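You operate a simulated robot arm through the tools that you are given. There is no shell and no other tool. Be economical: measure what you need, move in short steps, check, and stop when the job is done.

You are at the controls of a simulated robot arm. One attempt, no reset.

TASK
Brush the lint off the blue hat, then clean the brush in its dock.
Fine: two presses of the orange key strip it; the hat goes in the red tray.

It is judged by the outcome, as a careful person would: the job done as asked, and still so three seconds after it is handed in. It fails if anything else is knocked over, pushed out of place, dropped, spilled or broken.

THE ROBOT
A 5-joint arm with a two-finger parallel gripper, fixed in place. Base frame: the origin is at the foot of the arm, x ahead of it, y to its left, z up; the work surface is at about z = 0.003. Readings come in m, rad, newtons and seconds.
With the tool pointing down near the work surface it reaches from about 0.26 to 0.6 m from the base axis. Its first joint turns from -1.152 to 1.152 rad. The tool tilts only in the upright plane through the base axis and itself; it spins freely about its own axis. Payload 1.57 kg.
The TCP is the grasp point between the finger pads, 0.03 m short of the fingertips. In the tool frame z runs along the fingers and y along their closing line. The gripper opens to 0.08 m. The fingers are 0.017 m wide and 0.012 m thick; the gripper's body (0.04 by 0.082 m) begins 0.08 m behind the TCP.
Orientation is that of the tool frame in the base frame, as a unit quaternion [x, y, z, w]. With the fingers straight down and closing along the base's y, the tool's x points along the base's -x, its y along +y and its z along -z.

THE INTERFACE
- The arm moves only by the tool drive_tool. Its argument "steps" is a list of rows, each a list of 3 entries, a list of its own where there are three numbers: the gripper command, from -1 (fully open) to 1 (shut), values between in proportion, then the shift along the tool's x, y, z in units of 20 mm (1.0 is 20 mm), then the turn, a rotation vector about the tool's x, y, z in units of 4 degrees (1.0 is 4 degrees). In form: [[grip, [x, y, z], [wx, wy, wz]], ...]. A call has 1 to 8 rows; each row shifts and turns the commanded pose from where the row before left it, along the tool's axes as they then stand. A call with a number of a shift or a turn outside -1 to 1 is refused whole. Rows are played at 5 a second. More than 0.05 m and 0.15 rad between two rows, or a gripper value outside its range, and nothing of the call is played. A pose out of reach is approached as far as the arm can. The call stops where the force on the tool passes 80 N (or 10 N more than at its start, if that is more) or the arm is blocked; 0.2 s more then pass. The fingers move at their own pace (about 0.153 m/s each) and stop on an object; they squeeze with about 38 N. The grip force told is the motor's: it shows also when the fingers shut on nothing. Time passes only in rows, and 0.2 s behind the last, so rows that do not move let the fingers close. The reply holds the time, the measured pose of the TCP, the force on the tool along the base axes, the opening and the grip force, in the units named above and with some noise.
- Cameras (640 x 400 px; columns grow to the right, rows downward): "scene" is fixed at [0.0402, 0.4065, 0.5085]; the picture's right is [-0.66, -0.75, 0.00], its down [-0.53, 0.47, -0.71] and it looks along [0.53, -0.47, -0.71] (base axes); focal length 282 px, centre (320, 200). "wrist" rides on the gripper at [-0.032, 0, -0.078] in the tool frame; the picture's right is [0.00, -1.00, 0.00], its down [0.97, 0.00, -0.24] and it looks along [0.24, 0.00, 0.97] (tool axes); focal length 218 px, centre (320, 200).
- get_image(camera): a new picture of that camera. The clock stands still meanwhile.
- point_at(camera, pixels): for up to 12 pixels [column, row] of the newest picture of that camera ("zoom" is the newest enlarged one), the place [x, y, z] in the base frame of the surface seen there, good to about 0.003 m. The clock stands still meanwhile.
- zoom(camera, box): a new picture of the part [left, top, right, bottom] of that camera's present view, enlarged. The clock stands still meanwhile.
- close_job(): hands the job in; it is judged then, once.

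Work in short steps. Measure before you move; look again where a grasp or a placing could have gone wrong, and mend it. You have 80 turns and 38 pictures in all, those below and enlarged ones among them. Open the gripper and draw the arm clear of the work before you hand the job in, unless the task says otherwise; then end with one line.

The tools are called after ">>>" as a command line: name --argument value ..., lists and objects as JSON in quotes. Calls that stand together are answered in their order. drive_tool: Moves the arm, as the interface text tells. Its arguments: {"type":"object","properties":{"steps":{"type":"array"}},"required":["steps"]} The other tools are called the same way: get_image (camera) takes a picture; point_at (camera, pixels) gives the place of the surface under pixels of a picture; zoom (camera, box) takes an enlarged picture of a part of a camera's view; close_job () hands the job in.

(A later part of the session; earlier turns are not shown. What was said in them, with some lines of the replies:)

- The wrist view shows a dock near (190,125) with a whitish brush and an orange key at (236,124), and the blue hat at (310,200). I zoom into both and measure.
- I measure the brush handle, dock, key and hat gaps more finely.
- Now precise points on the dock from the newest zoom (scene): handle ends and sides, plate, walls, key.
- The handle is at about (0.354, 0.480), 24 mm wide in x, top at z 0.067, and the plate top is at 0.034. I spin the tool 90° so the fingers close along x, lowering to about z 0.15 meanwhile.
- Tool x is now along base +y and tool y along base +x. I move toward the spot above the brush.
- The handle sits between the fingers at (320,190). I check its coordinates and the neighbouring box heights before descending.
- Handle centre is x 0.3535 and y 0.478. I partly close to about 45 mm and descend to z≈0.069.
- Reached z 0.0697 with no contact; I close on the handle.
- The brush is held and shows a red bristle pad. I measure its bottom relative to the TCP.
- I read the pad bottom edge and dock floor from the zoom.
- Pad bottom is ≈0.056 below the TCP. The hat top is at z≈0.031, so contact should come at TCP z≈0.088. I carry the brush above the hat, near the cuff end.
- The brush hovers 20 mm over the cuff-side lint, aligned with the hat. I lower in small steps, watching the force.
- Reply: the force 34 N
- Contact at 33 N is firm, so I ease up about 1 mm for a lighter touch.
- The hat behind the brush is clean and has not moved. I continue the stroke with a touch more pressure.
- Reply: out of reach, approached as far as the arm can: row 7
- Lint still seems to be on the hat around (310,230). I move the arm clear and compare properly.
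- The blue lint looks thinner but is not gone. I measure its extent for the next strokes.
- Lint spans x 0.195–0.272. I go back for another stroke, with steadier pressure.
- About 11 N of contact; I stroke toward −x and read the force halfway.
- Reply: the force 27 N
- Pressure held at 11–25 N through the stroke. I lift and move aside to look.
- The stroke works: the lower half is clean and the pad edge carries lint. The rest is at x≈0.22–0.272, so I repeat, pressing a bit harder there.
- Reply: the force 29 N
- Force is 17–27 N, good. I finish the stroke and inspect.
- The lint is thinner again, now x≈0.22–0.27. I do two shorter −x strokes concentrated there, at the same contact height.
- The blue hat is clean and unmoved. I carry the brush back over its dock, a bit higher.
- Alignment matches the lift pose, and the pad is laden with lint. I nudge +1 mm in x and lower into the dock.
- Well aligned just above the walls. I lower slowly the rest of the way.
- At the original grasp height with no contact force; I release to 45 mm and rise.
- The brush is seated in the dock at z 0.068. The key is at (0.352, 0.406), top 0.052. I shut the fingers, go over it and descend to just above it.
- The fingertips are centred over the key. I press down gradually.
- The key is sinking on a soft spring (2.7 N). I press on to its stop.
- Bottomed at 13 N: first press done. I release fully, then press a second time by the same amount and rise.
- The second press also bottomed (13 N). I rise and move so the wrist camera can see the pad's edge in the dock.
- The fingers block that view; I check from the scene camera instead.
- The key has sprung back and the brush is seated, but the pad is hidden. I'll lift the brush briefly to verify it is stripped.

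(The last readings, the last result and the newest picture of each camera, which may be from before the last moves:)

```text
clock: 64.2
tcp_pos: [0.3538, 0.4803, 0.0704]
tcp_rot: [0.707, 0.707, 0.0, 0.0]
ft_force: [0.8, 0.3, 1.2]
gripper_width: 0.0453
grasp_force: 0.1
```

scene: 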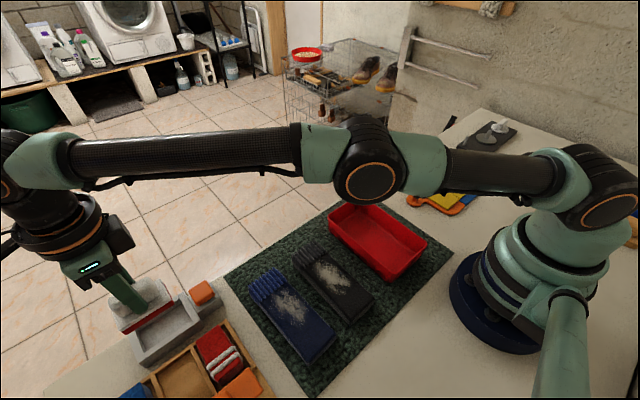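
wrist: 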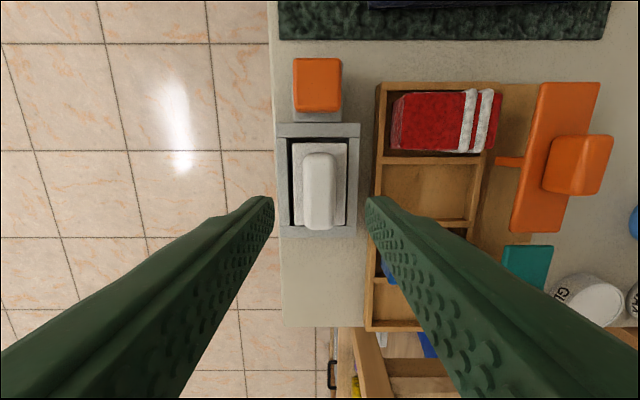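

In place around the handle; I grip and lift about 50 mm to look.

>>> drive_tool --steps '[[1, [0, 0, 0], [0, 0, 0]], [1, [0, 0, 0], [0, 0, 0]], [1, [0, 0, 0], [0, 0, 0]], [1, [0, 0, -0.5], [0, 0, 0]], [1, [0, 0, -1], [0, 0, 0]], [1, [0, 0, -1], [0, 0, 0]], [1, [0, 0, 0], [0, 0, 0]]]'

>>> zoom --camera "scene" --box '[90, 260, 218, 340]'

```text
clock: 65.8
tcp_pos: [0.3529, 0.4796, 0.1201]
tcp_rot: [0.707, 0.707, 0.0, 0.0]
ft_force: [0.1, -0.2, -0.5]
gripper_width: 0.0229
grasp_force: 35.8
```

```text
5.00 times, centred on (154, 300) of scene
```

zoom: 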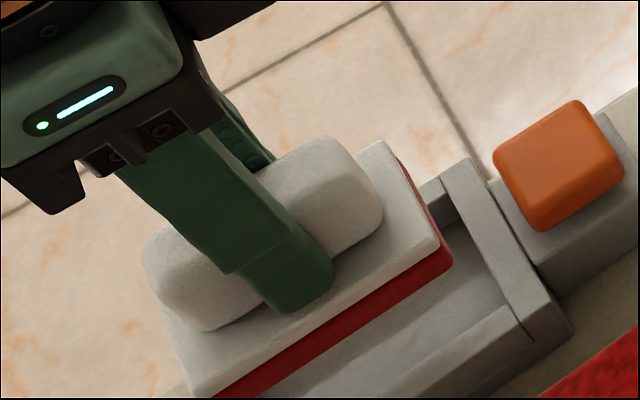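

The pad is clean red again. I lower it back by the same 50 mm and release.

>>> drive_tool --steps '[[1, [0, 0, 0.8], [0, 0, 0]], [1, [0, 0, 0.5], [0, 0, 0]], [1, [0, 0, 0.4], [0, 0, 0]], [1, [0, 0, 0.4], [0, 0, 0]], [1, [0, 0, 0.4], [0, 0, 0]], [1, [0, 0, 0], [0, 0, 0]]]'

>>> drive_tool --steps '[[-0.125, [0, 0, 0], [0, 0, 0]], [-0.125, [0, 0, 0], [0, 0, 0]], [-0.125, [0, 0, -0.5], [0, 0, 0]], [-0.125, [0, 0, -1], [0, 0, 0]], [-0.125, [0, 0, -1], [0, 0, 0]], [-0.125, [0, 0, -1], [0, 0, 0]], [-0.125, [0, 0, 0], [0, 0, 0]]]'

>>> zoom --camera "scene" --box '[90, 260, 218, 340]'

```text
clock: 67.2
tcp_pos: [0.3541, 0.4803, 0.0704]
tcp_rot: [0.707, 0.707, 0.0, 0.001]
ft_force: [-0.3, 0.0, 0.3]
gripper_width: 0.0229
grasp_force: 35.2
```

```text
clock: 68.8
tcp_pos: [0.3541, 0.4804, 0.1403]
tcp_rot: [0.707, 0.707, 0.0, 0.0]
ft_force: [-0.6, 1.1, -0.7]
gripper_width: 0.045
grasp_force: 0.1
```

```text
5.00 times, centred on (154, 300) of scene
```

zoom: 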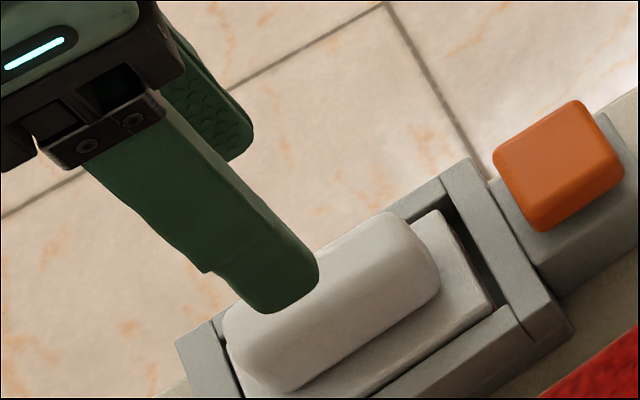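

The brush is back in the dock. Now I go above the hat centre (0.236, 0.303) and spin the tool back so the fingers close along y.

>>> drive_tool --steps '[[-1, [-1, -0.66, 0], [0, 0, 0]], [-1, [-1, -0.66, 0], [0, 0, 0]], [-1, [-1, -0.66, 0], [0, 0, 0]], [-1, [-1, -0.66, 0], [0, 0, 0]], [-1, [-1, -0.66, 0], [0, 0, 0]], [-1, [-1, -0.66, 0], [0, 0, 0]], [-1, [-1, -0.66, 0], [0, 0, 0]], [-1, [-1, -0.66, 0], [0, 0, 0]]]'

>>> drive_tool --steps '[[-1, [-0.87, -0.63, 0], [0, 0, 0]], [-1, [0, 0, 0], [0, 0, -1]], [-1, [0, 0, 0], [0, 0, -1]], [-1, [0, 0, 0], [0, 0, -1]], [-1, [0, 0, 0], [0, 0, -1]], [-1, [0, 0, 0], [0, 0, -1]], [-1, [0, 0, 0], [0, 0, -1]], [-1, [0, 0, 0], [0, 0, -1]]]'

>>> drive_tool --steps '[[-1, [0, 0, 0], [0, 0, -1]], [-1, [0, 0, 0], [0, 0, -1]], [-1, [0, 0, 0], [0, 0, -1]], [-1, [0, 0, 0], [0, 0, -1]], [-1, [0, 0, 0], [0, 0, -1]], [-1, [0, 0, 0], [0, 0, -1]], [-1, [0, 0, 0], [0, 0, -1]], [-1, [0, 0, 0], [0, 0, -1]]]'

>>> drive_tool --steps '[[-1, [0, 0, 0], [0, 0, -1]], [-1, [0, 0, 0], [0, 0, -1]], [-1, [0, 0, 0], [0, 0, -1]], [-1, [0, 0, 0], [0, 0, -1]], [-1, [0, 0, 0], [0, 0, -1]], [-1, [0, 0, 0], [0, 0, -1]], [-1, [0, 0, 0], [0, 0, -1]], [-1, [0, 0, 0], [0, 0, -0.5]]]'

>>> get_image --camera "wrist"

```text
clock: 70.6
tcp_pos: [0.2466, 0.3195, 0.1398]
tcp_rot: [0.707, 0.707, 0.0, 0.0]
ft_force: [0.8, 0.4, -0.3]
gripper_width: 0.0799
grasp_force: 0.1
```

```text
clock: 72.4
tcp_pos: [0.2353, 0.3019, 0.1403]
tcp_rot: [0.514, 0.858, 0.0, 0.0]
ft_force: [0.2, -0.5, -0.7]
gripper_width: 0.08
grasp_force: 0.1
```

```text
clock: 74.2
tcp_pos: [0.2352, 0.3023, 0.1396]
tcp_rot: [0.258, 0.966, 0.0, 0.001]
ft_force: [-0.1, 0.4, -0.4]
gripper_width: 0.0799
grasp_force: 0.1
```

```text
clock: 76.0
tcp_pos: [0.2368, 0.3034, 0.1395]
tcp_rot: [0.001, 1.0, 0.0, 0.0]
ft_force: [-0.2, 0.7, 0.8]
gripper_width: 0.0798
grasp_force: 0.1
```

```text
10 pictures are left
```

wrist: 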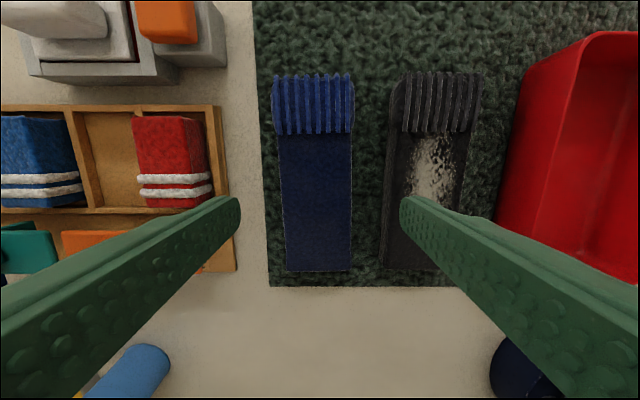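

The hat sits at columns 278–352, and the fingers straddle it. I measure its edges and the tray's inside.

>>> point_at --camera "wrist" --pixels '[[282, 180], [350, 180], [287, 262], [350, 262], [276, 110], [351, 110], [315, 80], [315, 268], [500, 230], [530, 60], [384, 180], [560, 150]]'

>>> point_at --camera "scene" --pixels '[[356, 197], [426, 240], [388, 281], [328, 222], [400, 235], [355, 205], [385, 268], [340, 225], [375, 235]]'

```text
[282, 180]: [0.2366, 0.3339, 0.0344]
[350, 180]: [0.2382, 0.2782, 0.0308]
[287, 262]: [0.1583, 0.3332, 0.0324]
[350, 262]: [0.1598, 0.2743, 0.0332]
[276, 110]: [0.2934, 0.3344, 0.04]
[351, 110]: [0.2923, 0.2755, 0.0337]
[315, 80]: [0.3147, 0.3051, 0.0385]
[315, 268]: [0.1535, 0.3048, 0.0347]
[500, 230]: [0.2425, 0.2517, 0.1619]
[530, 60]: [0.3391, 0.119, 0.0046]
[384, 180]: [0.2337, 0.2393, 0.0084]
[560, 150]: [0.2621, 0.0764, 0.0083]
```

```text
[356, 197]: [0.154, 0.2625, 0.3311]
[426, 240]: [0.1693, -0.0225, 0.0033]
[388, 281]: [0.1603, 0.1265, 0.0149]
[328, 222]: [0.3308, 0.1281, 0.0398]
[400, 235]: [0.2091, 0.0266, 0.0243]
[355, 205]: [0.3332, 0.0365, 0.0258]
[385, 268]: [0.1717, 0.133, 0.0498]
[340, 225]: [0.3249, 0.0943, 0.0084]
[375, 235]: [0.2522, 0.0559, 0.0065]
```

The hat is centred (y 0.304, width 0.058) and both sides are clear. I descend to z≈0.041.

>>> drive_tool --steps '[[-1, [0, 0, 1], [0, 0, 0]], [-1, [0, 0, 1], [0, 0, 0]], [-1, [0, 0, 1], [0, 0, 0]], [-1, [0, 0, 1], [0, 0, 0]], [-1, [0, 0, 0.6], [0, 0, 0]], [-1, [0, 0, 0.3], [0, 0, 0]], [-1, [0, 0, 0], [0, 0, 0]]]'

>>> drive_tool --steps '[[1, [0, 0, 0], [0, 0, 0]], [1, [0, 0, 0], [0, 0, 0]], [1, [0, 0, 0], [0, 0, 0]], [1, [0, 0, -0.5], [0, 0, 0]], [1, [0, 0, -0.8], [0, 0, 0]], [1, [0, 0, 0], [0, 0, 0]]]'

>>> get_image --camera "scene"

```text
clock: 77.6
tcp_pos: [0.2347, 0.3013, 0.0426]
tcp_rot: [0.0, 1.0, 0.0, 0.001]
ft_force: [0.2, -0.2, 0.4]
gripper_width: 0.0802
grasp_force: 0.0
```

```text
clock: 79.0
tcp_pos: [0.2357, 0.3033, 0.0682]
tcp_rot: [0.0, 1.0, 0.0, 0.0]
ft_force: [-0.1, 0.1, -1.7]
gripper_width: 0.0644
grasp_force: 38.1
```

```text
9 pictures are left
```

scene: 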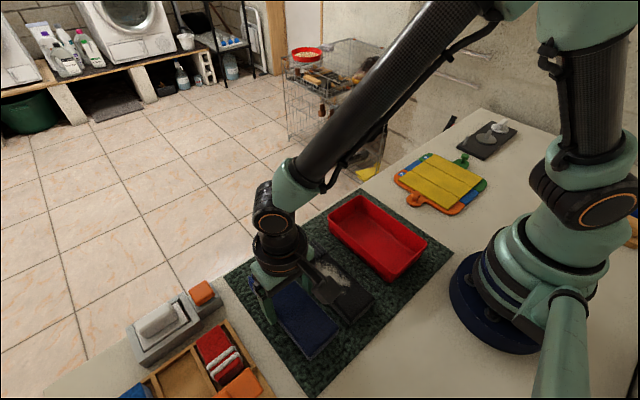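

The hat is gripped (0.064 m) and lifted. I raise it to z 0.14 and carry it toward the tray.

>>> drive_tool --steps '[[1, [0, 0, -1], [0, 0, 0]], [1, [0, 0, -1], [0, 0, 0]], [1, [0, 0, -1], [0, 0, 0]], [1, [0, 0, -1], [0, 0, 0]], [1, [0, -1, 0], [0, 0, 0]], [1, [0, -1, 0], [0, 0, 0]], [1, [0, -1, 0], [0, 0, 0]], [1, [0, -1, 0], [0, 0, 0]]]'

>>> drive_tool --steps '[[1, [0, -1, 0], [0, 0, 0]], [1, [0, -1, 0], [0, 0, 0]], [1, [0, -1, 0], [0, 0, 0]], [1, [0, -1, 0], [0, 0, 0]], [1, [0, -1, 0], [0, 0, 0]], [1, [0, -1, 0], [0, 0, 0]], [1, [0, -1, 0], [0, 0, 0]], [1, [0, 0, 0], [0, 0, 0]]]'

>>> get_image --camera "wrist"

>>> zoom --camera "scene" --box '[280, 150, 472, 300]'

```text
clock: 80.8
tcp_pos: [0.2337, 0.222, 0.1475]
tcp_rot: [0.002, 1.0, 0.0, 0.0]
ft_force: [0.4, 1.0, -1.9]
gripper_width: 0.0644
grasp_force: 37.6
```

```text
clock: 82.6
tcp_pos: [0.2337, 0.0823, 0.147]
tcp_rot: [0.0, 1.0, 0.0, 0.0]
ft_force: [0.0, -0.4, -1.7]
gripper_width: 0.0643
grasp_force: 38.0
```

```text
8 pictures are left
```

wrist: 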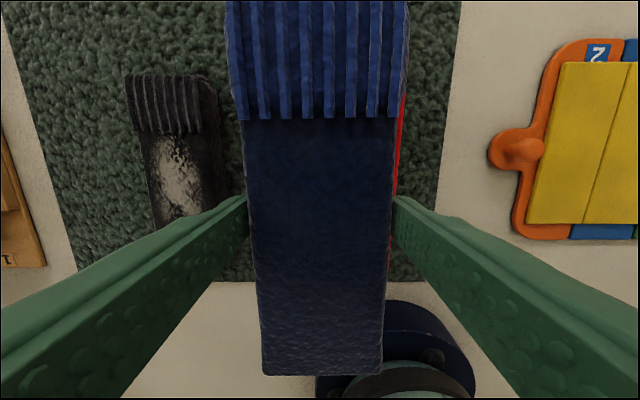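

```text
2.67 times, centred on (376, 225) of scene
```

zoom: 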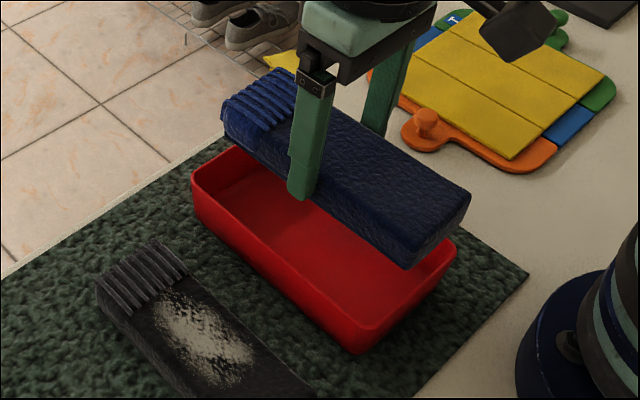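

The hat hangs over the tray. I measure the tray rim from this zoom.

>>> point_at --camera "zoom" --pixels '[[196, 182], [232, 152], [280, 265], [340, 322], [358, 330], [380, 322], [450, 253], [420, 285], [330, 260], [260, 200], [285, 258], [435, 268]]'

```text
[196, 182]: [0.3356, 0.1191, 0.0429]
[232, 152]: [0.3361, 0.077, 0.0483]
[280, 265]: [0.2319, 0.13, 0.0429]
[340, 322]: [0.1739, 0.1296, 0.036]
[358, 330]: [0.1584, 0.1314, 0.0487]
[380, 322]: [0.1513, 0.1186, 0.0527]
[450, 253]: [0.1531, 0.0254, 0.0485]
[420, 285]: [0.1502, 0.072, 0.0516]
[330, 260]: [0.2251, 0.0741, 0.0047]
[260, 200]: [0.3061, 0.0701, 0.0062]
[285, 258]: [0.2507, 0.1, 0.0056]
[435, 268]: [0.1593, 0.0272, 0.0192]
```

Tray centre is (0.245, 0.077), outer 0.187×0.108. I centre over it and lower to just above the rim for a check.

>>> drive_tool --steps '[[1, [-0.55, -0.28, 0], [0, 0, 0]], [1, [0, 0, 1], [0, 0, 0]], [1, [0, 0, 1], [0, 0, 0]], [1, [0, 0, 0.3], [0, 0, 0]], [1, [0, 0, 0], [0, 0, 0]]]'

>>> zoom --camera "scene" --box '[310, 170, 454, 290]'

```text
clock: 83.8
tcp_pos: [0.2477, 0.077, 0.1025]
tcp_rot: [0.0, 1.0, 0.001, 0.0]
ft_force: [0.1, -0.1, -1.1]
gripper_width: 0.0643
grasp_force: 37.8
```

```text
3.33 times, centred on (382, 230) of scene
```

zoom: 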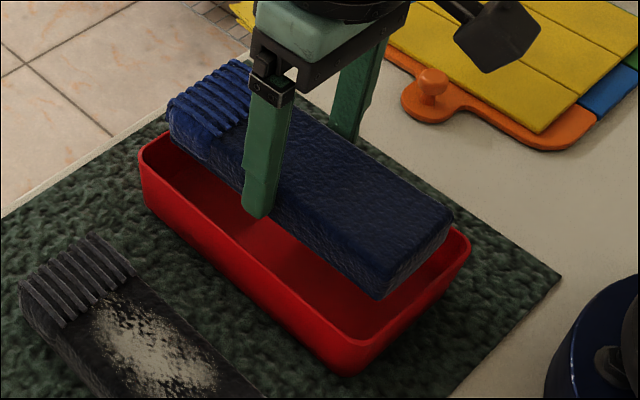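

>>> point_at --camera "zoom" --pixels '[[380, 285], [448, 220], [410, 240], [175, 110], [240, 70], [262, 205], [350, 250]]'

```text
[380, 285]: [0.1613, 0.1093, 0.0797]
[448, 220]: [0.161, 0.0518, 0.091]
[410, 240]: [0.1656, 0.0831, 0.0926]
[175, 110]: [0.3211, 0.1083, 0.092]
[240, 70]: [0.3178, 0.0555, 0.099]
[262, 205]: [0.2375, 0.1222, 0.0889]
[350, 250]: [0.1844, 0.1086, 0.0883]
```

The hat lies inside the rim on all sides. I nudge 1.5 mm toward −y and 1 mm toward +x, and lower slowly to the tray floor.

>>> drive_tool --steps '[[1, [-0.05, -0.08, 0], [0, 0, 0]], [1, [0, 0, 0.5], [0, 0, 0]], [1, [0, 0, 0.5], [0, 0, 0]], [1, [0, 0, 0.5], [0, 0, 0]], [1, [0, 0, 0.5], [0, 0, 0]], [1, [0, 0, 0.4], [0, 0, 0]], [1, [0, 0, 0.2], [0, 0, 0]], [1, [0, 0, 0], [0, 0, 0]]]'

```text
clock: 85.6
tcp_pos: [0.2479, 0.0753, 0.0506]
tcp_rot: [0.0, 1.0, 0.0, 0.0]
ft_force: [-0.1, 0.1, -1.2]
gripper_width: 0.0642
grasp_force: 38.3
```

>>> drive_tool --steps '[[1, [0, 0, 0.15], [0, 0, 0]], [1, [0, 0, 0.1], [0, 0, 0]], [1, [0, 0, 0], [0, 0, 0]]]'

```text
clock: 86.4
tcp_pos: [0.2483, 0.0757, 0.0458]
tcp_rot: [0.0, 1.0, 0.001, 0.0]
ft_force: [-11.2, -1.6, 54.3]
gripper_width: 0.0643
grasp_force: 37.6
```

Floor contact is reached, a bit firm. I ease up 1.5 mm, open slightly within the tray, and rise.

>>> drive_tool --steps '[[1, [0, 0, -0.08], [0, 0, 0]], [-0.76, [0, 0, 0], [0, 0, 0]], [-0.76, [0, 0, 0], [0, 0, 0]], [-0.76, [0, 0, -0.5], [0, 0, 0]], [-0.76, [0, 0, -1], [0, 0, 0]], [-0.76, [0, 0, -1], [0, 0, 0]], [-0.76, [0, 0, -1], [0, 0, 0]], [-0.76, [0, 0, -1], [0, 0, 0]]]'

>>> drive_tool --steps '[[-1, [0, 0, -1], [0, 0, 0]], [-1, [0, 0, -1], [0, 0, 0]], [-1, [0, 0, -1], [0, 0, 0]], [-1, [0, 0, -1], [0, 0, 0]], [-1, [0, 0, 0], [0, 0, 0]]]'

>>> get_image --camera "wrist"

>>> get_image --camera "scene"

```text
clock: 88.2
tcp_pos: [0.2468, 0.0751, 0.1365]
tcp_rot: [-0.001, 1.0, -0.001, -0.001]
ft_force: [-0.5, 0.0, -0.3]
gripper_width: 0.0704
grasp_force: 0.1
```

```text
clock: 89.4
tcp_pos: [0.2465, 0.076, 0.2169]
tcp_rot: [0.001, 1.0, 0.0, 0.0]
ft_force: [-0.3, 0.0, 0.8]
gripper_width: 0.0801
grasp_force: 0.2
```

```text
5 pictures are left
```

wrist: 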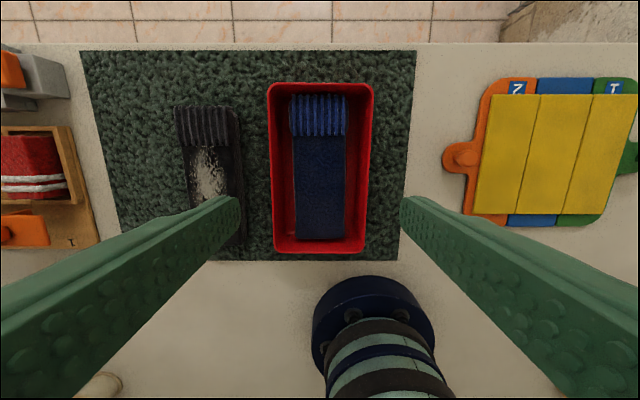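

```text
4 pictures are left
```

scene: 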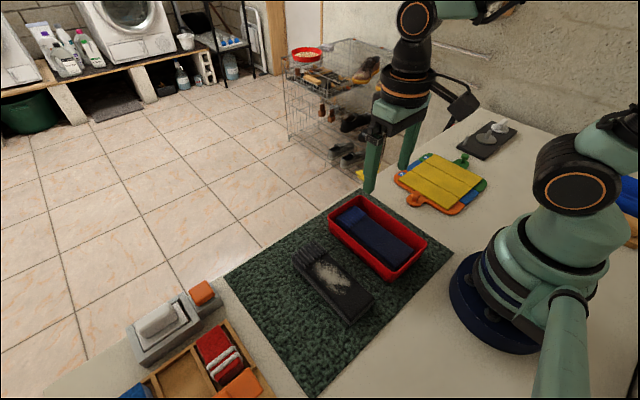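

The hat lies flat and clean in the red tray, the stripped brush is in its dock, and everything else is in place. The gripper is open and clear, so I hand in.

>>> close_job

```text
The job is handed in.
```

I brushed the blue hat clean, put the brush back in its dock and stripped it with two presses of the orange key, then laid the hat in the red tray. I lifted the brush after the presses to check, and its pad was clean.
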